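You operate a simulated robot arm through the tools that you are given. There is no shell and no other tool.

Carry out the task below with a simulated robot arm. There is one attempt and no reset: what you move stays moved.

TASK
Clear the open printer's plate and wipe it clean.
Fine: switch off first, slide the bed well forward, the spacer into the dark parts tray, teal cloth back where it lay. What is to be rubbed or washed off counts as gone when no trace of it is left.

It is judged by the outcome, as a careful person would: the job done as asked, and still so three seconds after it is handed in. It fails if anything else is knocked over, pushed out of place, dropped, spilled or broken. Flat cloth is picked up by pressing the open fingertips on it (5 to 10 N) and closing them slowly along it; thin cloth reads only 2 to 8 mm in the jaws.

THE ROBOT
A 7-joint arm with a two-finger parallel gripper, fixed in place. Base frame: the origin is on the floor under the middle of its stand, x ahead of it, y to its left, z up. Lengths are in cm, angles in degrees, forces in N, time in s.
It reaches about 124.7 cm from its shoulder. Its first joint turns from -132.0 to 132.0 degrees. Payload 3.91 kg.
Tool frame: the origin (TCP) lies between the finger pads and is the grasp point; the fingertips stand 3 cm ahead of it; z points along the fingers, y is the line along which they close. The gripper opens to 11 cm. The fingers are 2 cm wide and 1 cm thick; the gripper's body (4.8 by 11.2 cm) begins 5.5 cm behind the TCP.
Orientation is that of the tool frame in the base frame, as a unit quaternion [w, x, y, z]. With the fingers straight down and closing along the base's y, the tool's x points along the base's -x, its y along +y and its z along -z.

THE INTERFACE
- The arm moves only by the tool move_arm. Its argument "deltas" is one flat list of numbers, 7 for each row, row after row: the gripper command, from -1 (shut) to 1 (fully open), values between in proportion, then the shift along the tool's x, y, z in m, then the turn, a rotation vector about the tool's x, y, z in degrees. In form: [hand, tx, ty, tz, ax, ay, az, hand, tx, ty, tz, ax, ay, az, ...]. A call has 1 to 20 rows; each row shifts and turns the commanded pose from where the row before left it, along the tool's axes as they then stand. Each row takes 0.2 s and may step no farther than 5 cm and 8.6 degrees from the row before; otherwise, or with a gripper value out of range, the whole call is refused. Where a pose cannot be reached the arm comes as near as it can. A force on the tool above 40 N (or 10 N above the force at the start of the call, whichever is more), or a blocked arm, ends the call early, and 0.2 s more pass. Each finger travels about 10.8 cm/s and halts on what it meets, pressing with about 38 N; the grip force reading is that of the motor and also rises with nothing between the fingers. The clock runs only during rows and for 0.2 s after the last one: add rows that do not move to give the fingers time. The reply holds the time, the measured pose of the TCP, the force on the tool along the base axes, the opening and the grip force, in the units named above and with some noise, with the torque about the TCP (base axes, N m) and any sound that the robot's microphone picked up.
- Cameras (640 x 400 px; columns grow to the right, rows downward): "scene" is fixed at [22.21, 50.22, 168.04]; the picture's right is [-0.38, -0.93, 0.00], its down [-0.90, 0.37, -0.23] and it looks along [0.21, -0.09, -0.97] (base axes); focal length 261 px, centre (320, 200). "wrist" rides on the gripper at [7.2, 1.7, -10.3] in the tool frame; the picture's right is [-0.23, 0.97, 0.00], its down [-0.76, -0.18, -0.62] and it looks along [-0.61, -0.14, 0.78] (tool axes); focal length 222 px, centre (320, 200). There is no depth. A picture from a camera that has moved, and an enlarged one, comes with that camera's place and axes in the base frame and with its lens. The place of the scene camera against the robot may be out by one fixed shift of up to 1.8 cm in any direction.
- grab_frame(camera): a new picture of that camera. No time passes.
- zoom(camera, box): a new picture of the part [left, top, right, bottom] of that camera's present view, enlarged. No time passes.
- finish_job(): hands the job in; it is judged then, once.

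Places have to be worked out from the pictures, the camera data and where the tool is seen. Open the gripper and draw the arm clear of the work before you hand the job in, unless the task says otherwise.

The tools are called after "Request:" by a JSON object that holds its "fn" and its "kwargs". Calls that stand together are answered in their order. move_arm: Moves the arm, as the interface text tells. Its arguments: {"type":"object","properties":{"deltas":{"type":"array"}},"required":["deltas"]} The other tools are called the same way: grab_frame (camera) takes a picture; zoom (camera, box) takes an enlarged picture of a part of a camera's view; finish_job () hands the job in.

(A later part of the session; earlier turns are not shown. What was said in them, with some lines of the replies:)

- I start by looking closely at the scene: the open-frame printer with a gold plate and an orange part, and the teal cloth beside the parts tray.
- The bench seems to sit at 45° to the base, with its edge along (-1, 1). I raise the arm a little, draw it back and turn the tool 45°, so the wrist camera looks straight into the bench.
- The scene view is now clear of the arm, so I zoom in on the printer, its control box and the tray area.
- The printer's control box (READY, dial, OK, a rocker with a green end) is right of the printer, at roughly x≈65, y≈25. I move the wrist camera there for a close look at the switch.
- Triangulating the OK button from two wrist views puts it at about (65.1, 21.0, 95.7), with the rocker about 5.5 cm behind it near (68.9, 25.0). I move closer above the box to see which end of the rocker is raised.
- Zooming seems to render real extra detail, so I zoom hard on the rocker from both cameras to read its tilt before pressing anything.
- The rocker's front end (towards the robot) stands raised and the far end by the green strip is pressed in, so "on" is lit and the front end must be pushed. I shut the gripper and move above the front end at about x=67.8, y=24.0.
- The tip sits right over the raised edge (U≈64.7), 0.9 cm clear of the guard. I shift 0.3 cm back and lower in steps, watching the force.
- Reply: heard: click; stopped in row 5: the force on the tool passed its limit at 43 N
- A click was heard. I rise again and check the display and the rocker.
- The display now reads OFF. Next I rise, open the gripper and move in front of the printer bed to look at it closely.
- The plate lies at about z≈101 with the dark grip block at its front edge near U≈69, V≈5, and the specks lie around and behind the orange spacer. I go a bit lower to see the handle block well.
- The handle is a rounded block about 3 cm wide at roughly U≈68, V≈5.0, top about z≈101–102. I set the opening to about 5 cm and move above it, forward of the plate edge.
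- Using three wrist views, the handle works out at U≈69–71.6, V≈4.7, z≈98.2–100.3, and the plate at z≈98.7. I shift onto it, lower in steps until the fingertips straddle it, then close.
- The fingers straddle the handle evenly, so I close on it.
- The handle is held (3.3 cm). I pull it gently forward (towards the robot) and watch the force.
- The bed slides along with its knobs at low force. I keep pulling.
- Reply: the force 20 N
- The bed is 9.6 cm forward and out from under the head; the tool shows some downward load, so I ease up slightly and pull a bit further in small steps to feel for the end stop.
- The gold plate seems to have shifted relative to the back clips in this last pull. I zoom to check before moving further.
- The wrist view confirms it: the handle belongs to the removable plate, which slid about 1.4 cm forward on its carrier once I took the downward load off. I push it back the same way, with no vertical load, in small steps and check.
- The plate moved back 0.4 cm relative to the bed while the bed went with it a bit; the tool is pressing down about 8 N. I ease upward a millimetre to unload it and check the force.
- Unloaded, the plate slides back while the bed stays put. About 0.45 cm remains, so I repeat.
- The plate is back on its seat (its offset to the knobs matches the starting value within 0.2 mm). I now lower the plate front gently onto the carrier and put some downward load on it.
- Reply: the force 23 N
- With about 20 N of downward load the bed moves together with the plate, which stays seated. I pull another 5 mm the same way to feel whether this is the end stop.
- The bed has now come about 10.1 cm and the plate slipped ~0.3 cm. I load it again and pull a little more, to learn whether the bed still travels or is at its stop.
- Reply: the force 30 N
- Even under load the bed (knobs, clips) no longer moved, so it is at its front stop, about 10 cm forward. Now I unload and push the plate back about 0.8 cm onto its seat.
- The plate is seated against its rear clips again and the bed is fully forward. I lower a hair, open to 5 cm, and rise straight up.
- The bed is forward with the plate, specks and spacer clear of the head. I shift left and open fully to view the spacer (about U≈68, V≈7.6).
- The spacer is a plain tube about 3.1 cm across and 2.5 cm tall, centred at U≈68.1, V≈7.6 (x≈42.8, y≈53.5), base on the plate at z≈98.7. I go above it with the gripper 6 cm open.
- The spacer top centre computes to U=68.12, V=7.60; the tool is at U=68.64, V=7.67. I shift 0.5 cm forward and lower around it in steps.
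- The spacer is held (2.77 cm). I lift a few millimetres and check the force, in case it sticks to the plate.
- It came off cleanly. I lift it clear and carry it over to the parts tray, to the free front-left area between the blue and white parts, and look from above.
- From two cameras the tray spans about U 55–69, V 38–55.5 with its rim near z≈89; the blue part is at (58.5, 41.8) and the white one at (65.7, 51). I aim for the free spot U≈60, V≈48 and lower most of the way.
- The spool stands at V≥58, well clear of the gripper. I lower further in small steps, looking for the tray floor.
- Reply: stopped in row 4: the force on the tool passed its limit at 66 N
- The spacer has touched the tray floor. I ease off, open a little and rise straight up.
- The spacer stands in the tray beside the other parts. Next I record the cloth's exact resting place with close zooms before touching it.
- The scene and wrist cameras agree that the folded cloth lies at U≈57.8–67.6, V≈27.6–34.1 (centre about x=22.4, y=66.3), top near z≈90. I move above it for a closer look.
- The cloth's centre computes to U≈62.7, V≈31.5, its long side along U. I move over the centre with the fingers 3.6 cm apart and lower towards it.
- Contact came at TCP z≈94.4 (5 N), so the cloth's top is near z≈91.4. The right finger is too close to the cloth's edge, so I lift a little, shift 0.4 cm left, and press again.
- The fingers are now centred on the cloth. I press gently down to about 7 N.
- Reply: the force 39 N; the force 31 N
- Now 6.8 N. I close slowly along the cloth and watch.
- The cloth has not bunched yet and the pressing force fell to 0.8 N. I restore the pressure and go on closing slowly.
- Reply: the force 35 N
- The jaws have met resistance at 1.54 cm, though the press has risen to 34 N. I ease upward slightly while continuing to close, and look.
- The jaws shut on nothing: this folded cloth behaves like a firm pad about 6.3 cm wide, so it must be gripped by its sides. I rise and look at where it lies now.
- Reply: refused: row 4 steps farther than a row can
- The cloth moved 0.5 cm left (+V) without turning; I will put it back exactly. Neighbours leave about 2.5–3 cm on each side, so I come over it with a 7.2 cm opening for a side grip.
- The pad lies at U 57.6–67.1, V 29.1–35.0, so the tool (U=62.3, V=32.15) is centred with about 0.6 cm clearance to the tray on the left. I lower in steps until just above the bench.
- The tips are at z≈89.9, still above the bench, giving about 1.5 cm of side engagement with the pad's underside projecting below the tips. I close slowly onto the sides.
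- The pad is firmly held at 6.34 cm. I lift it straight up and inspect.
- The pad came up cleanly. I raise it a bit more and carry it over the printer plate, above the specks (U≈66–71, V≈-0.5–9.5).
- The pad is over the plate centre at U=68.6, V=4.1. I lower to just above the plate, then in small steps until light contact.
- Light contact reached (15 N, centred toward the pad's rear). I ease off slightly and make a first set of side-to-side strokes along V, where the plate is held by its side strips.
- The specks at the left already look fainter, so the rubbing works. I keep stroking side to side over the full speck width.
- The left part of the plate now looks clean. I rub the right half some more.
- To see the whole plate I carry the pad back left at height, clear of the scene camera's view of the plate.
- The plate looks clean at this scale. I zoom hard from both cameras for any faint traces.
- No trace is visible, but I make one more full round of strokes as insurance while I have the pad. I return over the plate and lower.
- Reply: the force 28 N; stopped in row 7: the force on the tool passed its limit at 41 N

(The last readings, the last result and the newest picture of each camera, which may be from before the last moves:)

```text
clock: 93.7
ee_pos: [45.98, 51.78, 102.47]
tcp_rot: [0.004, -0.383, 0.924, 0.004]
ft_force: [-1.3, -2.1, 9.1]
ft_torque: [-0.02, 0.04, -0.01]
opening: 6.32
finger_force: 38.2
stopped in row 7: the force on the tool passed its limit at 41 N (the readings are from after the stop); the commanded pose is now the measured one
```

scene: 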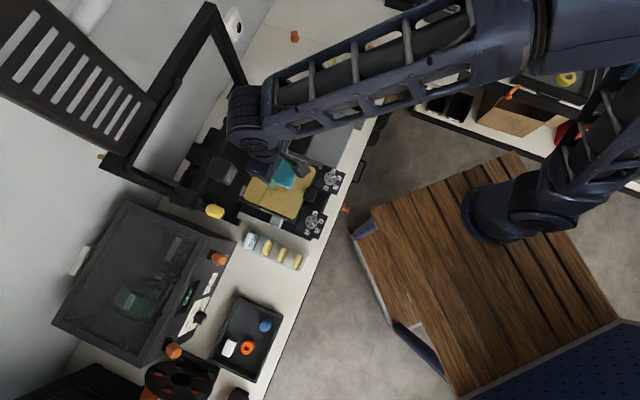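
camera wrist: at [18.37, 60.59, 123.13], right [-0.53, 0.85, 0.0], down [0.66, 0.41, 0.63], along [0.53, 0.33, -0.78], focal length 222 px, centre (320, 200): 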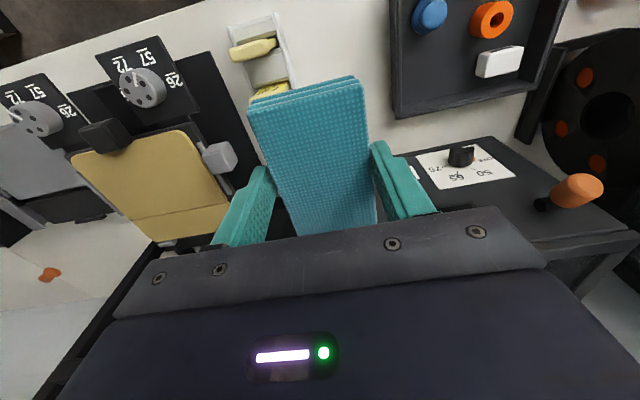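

The press force briefly reached the limit; it is now 9 N. I continue the strokes more slowly with slightly less pressure.

Request:
{"fn": "move_arm", "kwargs": {"deltas": [0.0, 0, 0, -0.0002, 0, 0, 0, 0.0, 0, -0.009, 0, 0, 0, 0, 0.0, 0, -0.009, 0, 0, 0, 0, 0.0, 0, -0.008, 0, 0, 0, 0, 0.0, 0, 0.0093, 0, 0, 0, 0, 0.0, 0, 0.0093, 0, 0, 0, 0, 0.0, 0, 0.0093, 0, 0, 0, 0, 0.0, 0, 0.0093, 0, 0, 0, 0, 0.0, 0, 0.0093, 0, 0, 0, 0, 0.0, 0, 0.0093, 0, 0, 0, 0, 0.0, 0, -0.0093, 0, 0, 0, 0, 0.0, 0, -0.0093, 0, 0, 0, 0, 0.0, 0, -0.0093, 0, 0, 0, 0, 0.0, 0, -0.0093, 0, 0, 0, 0, 0.0, 0, -0.0093, 0, 0, 0, 0, 0.0, 0, -0.0093, 0, 0, 0, 0, 0.0, 0, 0.0093, 0, 0, 0, 0, 0.0, 0, 0.0093, 0, 0, 0, 0, 0.0, 0, 0.0093, 0, 0, 0, 0, 0.0, 0, 0, 0, 0, 0, 0]}}

Request:
{"fn": "zoom", "kwargs": {"camera": "wrist", "box": [180, 0, 460, 220]}}

Request:
{"fn": "zoom", "kwargs": {"camera": "scene", "box": [230, 130, 340, 240]}}

```text
clock: 97.9
ee_pos: [45.69, 51.84, 102.55]
tcp_rot: [0.003, -0.384, 0.923, 0.004]
ft_force: [0.7, -2.1, 3.9]
ft_torque: [-0.03, -0.07, -0.05]
opening: 6.38
finger_force: 37.7
```

```text
1.82 times, centred on (320, 110) of wrist
camera zoom: at [39.18, 47.73, 112.78], right [-0.53, 0.85, 0.01], down [0.66, 0.41, 0.63], along [0.53, 0.34, -0.78], focal length 404 px, centre (320, 364)
```

zoom: 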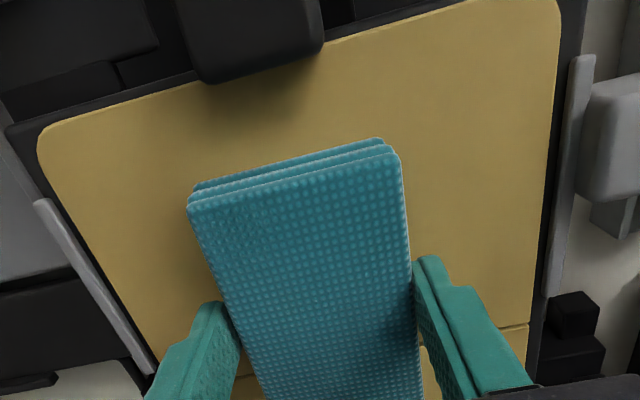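

```text
3.64 times, centred on (285, 185) of scene
camera zoom: at [22.21, 50.22, 168.04], right [-0.38, -0.93, 0.0], down [-0.9, 0.37, -0.23], along [0.21, -0.09, -0.97], focal length 948 px, centre (447, 254)
```

zoom: 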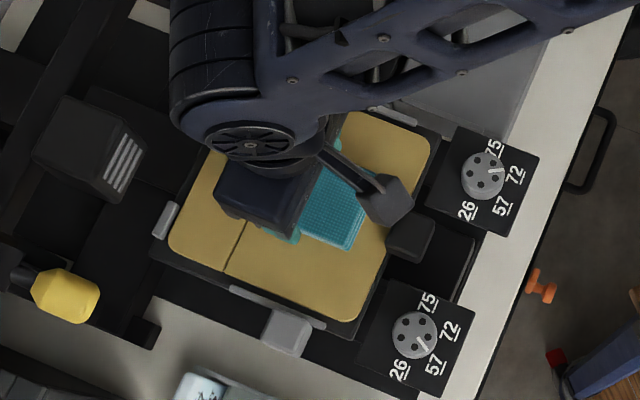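

The plate is clean and the bed has not shifted. I lift the pad and carry it back above its original place (target TCP x≈21.6, y≈66.3).

Request:
{"fn": "move_arm", "kwargs": {"deltas": [0.0, 0, 0, -0.01, 0, 0, 0, 0.0, 0, 0, -0.04, 0, 0, 0, 0.0, 0, 0, -0.05, 0, 0, 0, 0.0, 0.0097, 0.039, 0, 0, 0, 0, 0.0, 0.0097, 0.039, 0, 0, 0, 0, 0.0, 0.0097, 0.039, 0, 0, 0, 0, 0.0, 0.0097, 0.039, 0, 0, 0, 0, 0.0, 0.0097, 0.039, 0, 0, 0, 0, 0.0, 0.0097, 0.039, 0, 0, 0, 0, 0.0, 0.0097, 0.039, 0, 0, 0, 0, 0.0, 0, 0, 0, 0, 0, 0]}}

Request:
{"fn": "grab_frame", "kwargs": {"camera": "wrist"}}

Request:
{"fn": "zoom", "kwargs": {"camera": "scene", "box": [235, 140, 325, 230]}}

```text
clock: 100.3
ee_pos: [21.46, 66.35, 112.61]
tcp_rot: [0.004, -0.383, 0.924, 0.003]
ft_force: [-0.1, 0.0, -0.1]
ft_torque: [-0.04, 0.0, -0.04]
opening: 6.39
finger_force: 37.4
```

```text
taken
camera wrist: at [15.11, 62.42, 122.94], right [-0.53, 0.85, 0.01], down [0.66, 0.41, 0.63], along [0.53, 0.34, -0.78], focal length 222 px, centre (320, 200)
```

wrist: 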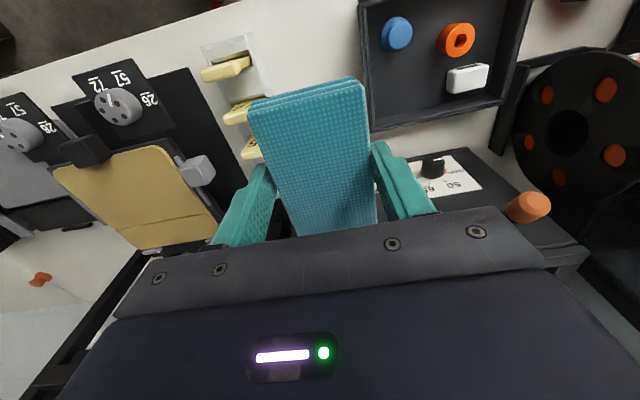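

```text
4.44 times, centred on (280, 185) of scene
camera zoom: at [22.21, 50.22, 168.04], right [-0.38, -0.93, 0.0], down [-0.9, 0.37, -0.23], along [0.21, -0.09, -0.97], focal length 1159 px, centre (498, 267)
```

zoom: 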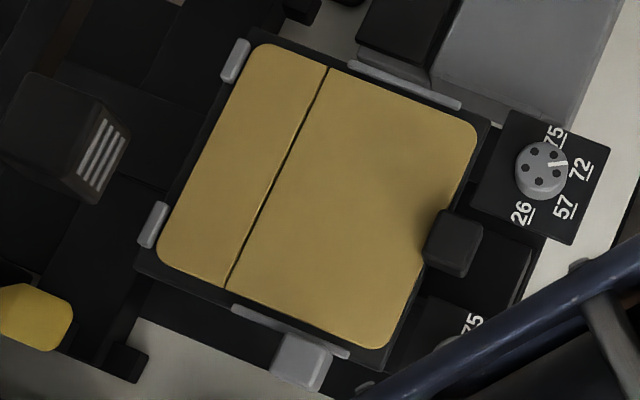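

The plate is spotless. I fine-adjust by 1 mm and lower the pad to just above the bench.

Request:
{"fn": "move_arm", "kwargs": {"deltas": [0.0, -0.0008, -0.001, 0.03, 0, 0, 0, 0.0, 0, 0, 0.045, 0, 0, 0, 0.0, 0, 0, 0.045, 0, 0, 0, 0.0, 0, 0, 0.04, 0, 0, 0, 0.0, 0, 0, 0.02, 0, 0, 0, 0.0, 0, 0, 0.007, 0, 0, 0, 0.0, 0, 0, 0, 0, 0, 0]}}

Request:
{"fn": "zoom", "kwargs": {"camera": "wrist", "box": [200, 30, 440, 220]}}

```text
clock: 101.9
ee_pos: [21.97, 66.4, 93.79]
tcp_rot: [0.003, -0.383, 0.924, 0.003]
ft_force: [-0.2, 0.5, 0.2]
ft_torque: [-0.01, 0.0, -0.03]
opening: 6.35
finger_force: 38.1
```

```text
2.11 times, centred on (320, 125) of wrist
camera zoom: at [15.43, 62.29, 104.14], right [-0.53, 0.85, 0.01], down [0.66, 0.41, 0.63], along [0.53, 0.34, -0.78], focal length 468 px, centre (320, 358)
```

zoom: 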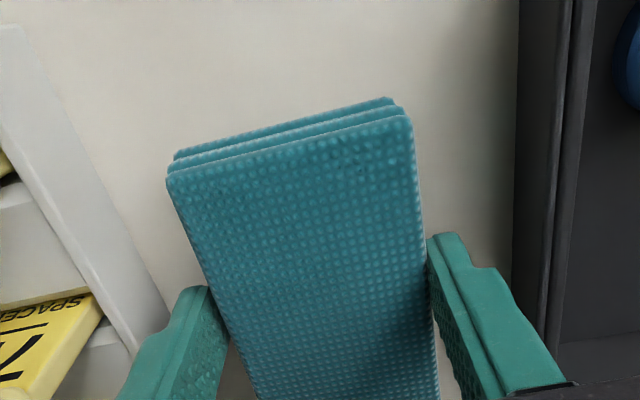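

Request:
{"fn": "move_arm", "kwargs": {"deltas": [0.0, 0, 0, 0, 0, 0, 0, 0.0, 0, 0, 0, 0, 0, 0]}}

Request:
{"fn": "move_arm", "kwargs": {"deltas": [0.0, 0, 0, 0, 0, 0, 0]}}

```text
clock: 102.5
ee_pos: [21.91, 66.32, 93.94]
tcp_rot: [0.004, -0.384, 0.923, 0.004]
ft_force: [-0.2, 0.9, -0.5]
ft_torque: [-0.02, -0.03, 0.01]
opening: 6.36
finger_force: 38.1
```

```text
clock: 102.9
ee_pos: [21.77, 66.3, 93.86]
tcp_rot: [0.003, -0.383, 0.924, 0.003]
ft_force: [0.2, 0.2, -1.6]
ft_torque: [-0.02, -0.02, 0.02]
opening: 6.37
finger_force: 38.6
```

Averaged readings put the tool at U=62.38, V=31.44; the target is U=62.19, V=31.65. I correct 2 mm each way and lower to contact.

Request:
{"fn": "move_arm", "kwargs": {"deltas": [0.0, 0.0019, 0.0021, 0, 0, 0, 0, 0.0, 0, 0, 0.004, 0, 0, 0, 0.0, 0, 0, 0.002, 0, 0, 0, 0.0, 0, 0, 0.001, 0, 0, 0, 0.0, 0, 0, 0, 0, 0, 0]}}

```text
clock: 104.1
ee_pos: [21.49, 66.42, 93.15]
tcp_rot: [0.004, -0.384, 0.923, 0.003]
ft_force: [0.5, -0.3, -0.2]
ft_torque: [0.02, 0.01, 0.02]
opening: 6.38
finger_force: 38.5
```

Request:
{"fn": "move_arm", "kwargs": {"deltas": [0.0, 0, 0, 0.001, 0, 0, 0, 0.0, 0, 0, 0.001, 0, 0, 0, 0.0, 0, 0, 0, 0, 0, 0]}}

```text
clock: 104.9
ee_pos: [21.56, 66.4, 92.86]
tcp_rot: [0.003, -0.383, 0.924, 0.003]
ft_force: [0.0, -0.3, -1.1]
ft_torque: [-0.02, -0.03, 0.0]
opening: 6.37
finger_force: 38.5
```

Request:
{"fn": "move_arm", "kwargs": {"deltas": [0.0, 0, 0, 0.001, 0, 0, 0, 0.0, 0, 0, 0.0005, 0, 0, 0, 0.0, 0, 0, 0, 0, 0, 0]}}

```text
clock: 105.7
ee_pos: [21.57, 66.48, 92.68]
tcp_rot: [0.003, -0.383, 0.924, 0.005]
ft_force: [-0.7, -4.3, 20.8]
ft_torque: [-1.08, 0.51, 0.11]
opening: 6.37
finger_force: 38.3
```

Contact made (front edge first). I ease off half a millimetre and open slowly to let the pad settle, then rise.

Request:
{"fn": "move_arm", "kwargs": {"deltas": [0.0, 0, 0, -0.0008, 0, 0, 0, 0.1, 0, 0, 0, 0, 0, 0, 0.16, 0, 0, 0, 0, 0, 0, 0.2, 0, 0, 0, 0, 0, 0, 0.26, 0, 0, 0, 0, 0, 0, 0.31, 0, 0, 0, 0, 0, 0, 0.31, 0, 0, 0, 0, 0, 0]}}

Request:
{"fn": "zoom", "kwargs": {"camera": "wrist", "box": [200, 30, 440, 220]}}

```text
clock: 107.3
ee_pos: [21.54, 66.43, 92.71]
tcp_rot: [0.003, -0.383, 0.924, 0.003]
ft_force: [-0.3, -0.1, 0.9]
ft_torque: [0.01, -0.01, -0.01]
opening: 7.24
finger_force: 0.0
```

```text
2.11 times, centred on (320, 125) of wrist
camera zoom: at [15.16, 62.38, 103.07], right [-0.53, 0.85, 0.01], down [0.66, 0.41, 0.63], along [0.53, 0.34, -0.78], focal length 468 px, centre (320, 358)
```

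zoom: 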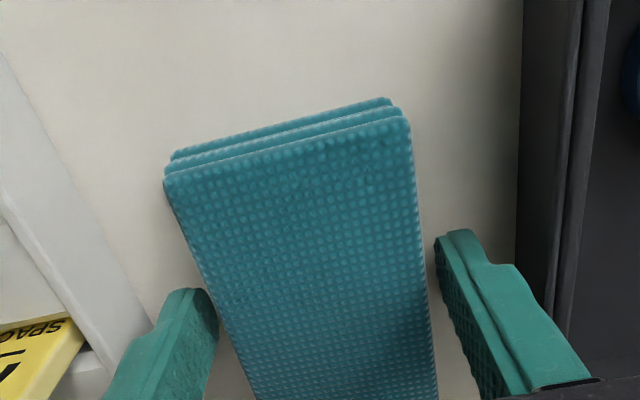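

The pad rests on the bench between the open fingers. I rise straight up and move aside to compare its place with the original picture.

Request:
{"fn": "move_arm", "kwargs": {"deltas": [0.31, 0, 0, -0.01, 0, 0, 0, 0.31, 0, 0, -0.03, 0, 0, 0, 0.31, 0, 0, -0.045, 0, 0, 0, 0.31, 0, 0, -0.045, 0, 0, 0, 0.31, 0, 0, -0.03, 0, 0, 0, 0.31, 0.03, -0.03, 0, 0, 0, 0, 0.31, 0.03, -0.03, 0, 0, 0, 0, 0.31, 0.02, -0.04, 0, 0, 0, 0, 0.31, 0.02, -0.04, 0, 0, 0, 0, 0.31, 0, 0, 0, 0, 0, 0]}}

Request:
{"fn": "zoom", "kwargs": {"camera": "scene", "box": [240, 255, 300, 310]}}

Request:
{"fn": "grab_frame", "kwargs": {"camera": "scene"}}

```text
clock: 109.5
ee_pos: [24.11, 49.02, 108.6]
tcp_rot: [0.003, -0.383, 0.924, 0.003]
ft_force: [-0.5, -0.4, 0.5]
ft_torque: [0.02, 0.0, -0.03]
opening: 7.21
finger_force: 0.1
```

```text
7.27 times, centred on (270, 282) of scene
camera zoom: at [22.21, 50.22, 168.04], right [-0.38, -0.93, 0.0], down [-0.9, 0.37, -0.23], along [0.21, -0.09, -0.97], focal length 1897 px, centre (684, -400)
```

zoom: 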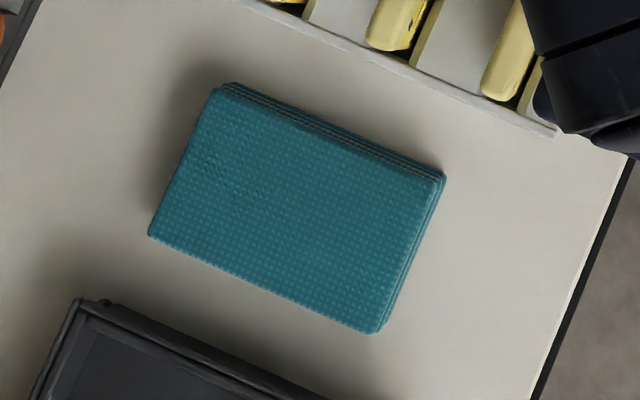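

```text
taken
```

scene: 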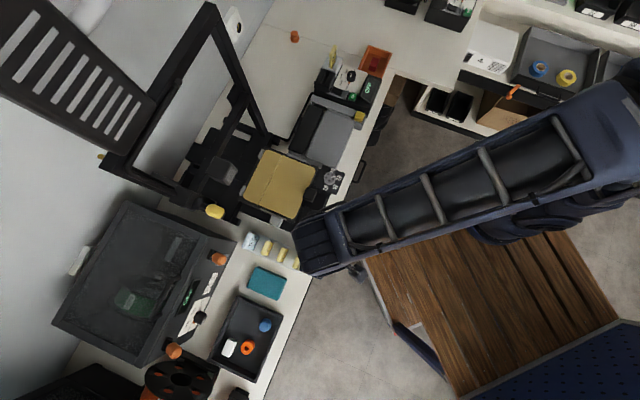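

The cloth is back within about 2 mm of its original outline, same orientation. I draw the arm up and back, open the gripper, and check the whole scene.

Request:
{"fn": "move_arm", "kwargs": {"deltas": [1, 0, 0, -0.045, 0, 0, 0, 1, 0, 0, -0.045, 0, 0, 0, 1, 0.03, -0.01, -0.035, 0, 0, 0, 1, 0.04, -0.02, -0.02, 0, 0, 0, 1, 0.04, -0.02, -0.02, 0, 0, 0, 1, 0, 0, 0, 0, 0, 0]}}

Request:
{"fn": "grab_frame", "kwargs": {"camera": "scene"}}

Request:
{"fn": "zoom", "kwargs": {"camera": "scene", "box": [200, 60, 390, 190]}}

Request:
{"fn": "zoom", "kwargs": {"camera": "scene", "box": [190, 210, 320, 390]}}

Request:
{"fn": "grab_frame", "kwargs": {"camera": "wrist"}}

```text
clock: 110.9
ee_pos: [20.0, 37.69, 124.77]
tcp_rot: [0.002, -0.384, 0.923, 0.003]
ft_force: [-0.1, 0.0, 0.0]
ft_torque: [-0.01, 0.03, 0.01]
opening: 11.0
finger_force: 0.1
```

```text
taken
```

scene: 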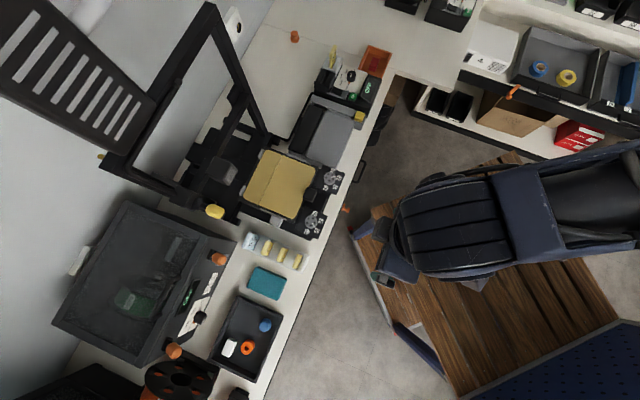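

```text
3.08 times, centred on (295, 125) of scene
camera zoom: at [22.21, 50.22, 168.04], right [-0.38, -0.93, 0.0], down [-0.9, 0.37, -0.23], along [0.21, -0.09, -0.97], focal length 803 px, centre (397, 431)
```

zoom: 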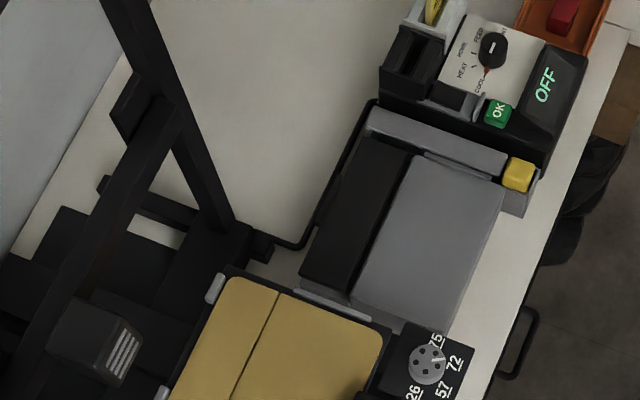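

```text
2.22 times, centred on (255, 300) of scene
camera zoom: at [22.21, 50.22, 168.04], right [-0.38, -0.93, 0.0], down [-0.9, 0.37, -0.23], along [0.21, -0.09, -0.97], focal length 580 px, centre (464, -22)
```

zoom: 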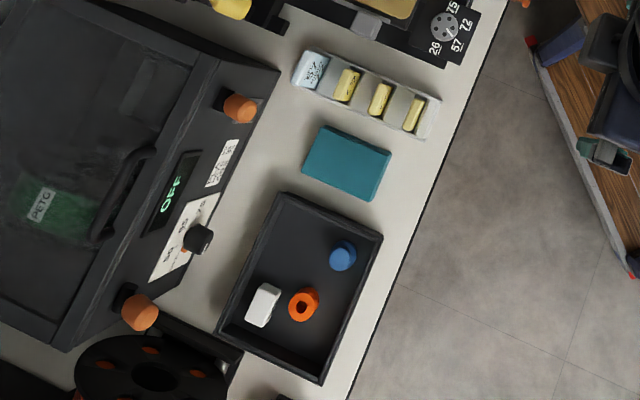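

```text
taken
camera wrist: at [13.71, 33.65, 135.05], right [-0.53, 0.85, 0.01], down [0.66, 0.41, 0.63], along [0.53, 0.34, -0.78], focal length 222 px, centre (320, 200)
```

wrist: 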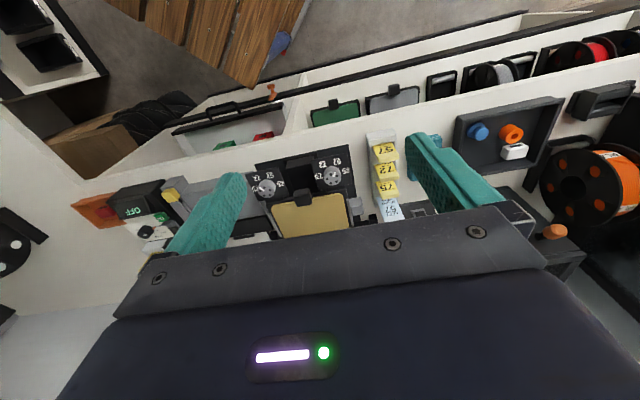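

All is in order: display OFF, spacer in the tray, cloth back. One last close look at the whole unobstructed plate before handing in.

Request:
{"fn": "zoom", "kwargs": {"camera": "scene", "box": [240, 145, 345, 240]}}

Request:
{"fn": "zoom", "kwargs": {"camera": "scene", "box": [262, 165, 312, 205]}}

```text
4.21 times, centred on (292, 192) of scene
camera zoom: at [22.21, 50.22, 168.04], right [-0.38, -0.93, 0.0], down [-0.9, 0.37, -0.23], along [0.21, -0.09, -0.97], focal length 1098 px, centre (436, 232)
```

zoom: 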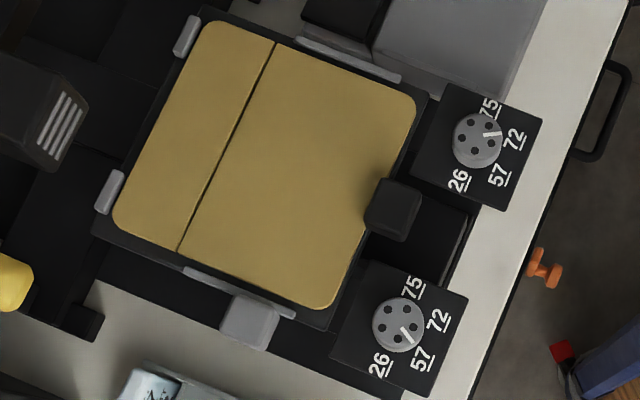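

```text
10.00 times, centred on (287, 185) of scene
camera zoom: at [22.21, 50.22, 168.04], right [-0.38, -0.93, 0.0], down [-0.9, 0.37, -0.23], along [0.21, -0.09, -0.97], focal length 2608 px, centre (650, 350)
```

zoom: 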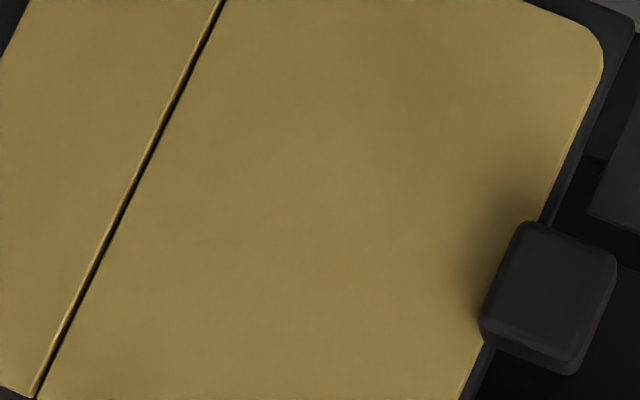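

The plate is spotless and seated, the bed is fully forward, the printer is off, the spacer is in the tray, the cloth is back and the arm is clear. I hand in the job.

Request:
{"fn": "finish_job", "kwargs": {}}

```text
The job is handed in.
```

The plate is cleared and wiped, and I've handed the job in. I haven't seen the verdict.

- **Power:** I pressed the rocker on the printer's control box first, and the display reads OFF.
- **Bed:** I pulled it forward about 10 cm, until it stopped moving.
- **Spacer:** the orange spacer is standing in the dark parts tray, next to the blue and white parts.
- **Plate:** I rubbed the marked area several times with the cloth, and close-up pictures show no marks left. The thin line across the plate was there from the start and looks like a groove, so I left it.
- **Cloth:** it is back within about 2 mm of where it lay, facing the same way.

**Plate slipped while pulling:** the handle I used turned out to belong to the removable plate. The plate slid forward on its carrier by up to about 1.4 cm while I pulled, so I pushed it back against its rear clips. In the last pictures it is seated as it was at the start.

**Cloth nudged before pickup:** my first attempt to pinch the cloth pushed it 0.5 cm to the left. I corrected that when I put it back.

Nothing else looks moved in the final pictures. The gripper is open and the arm is clear of the bench.
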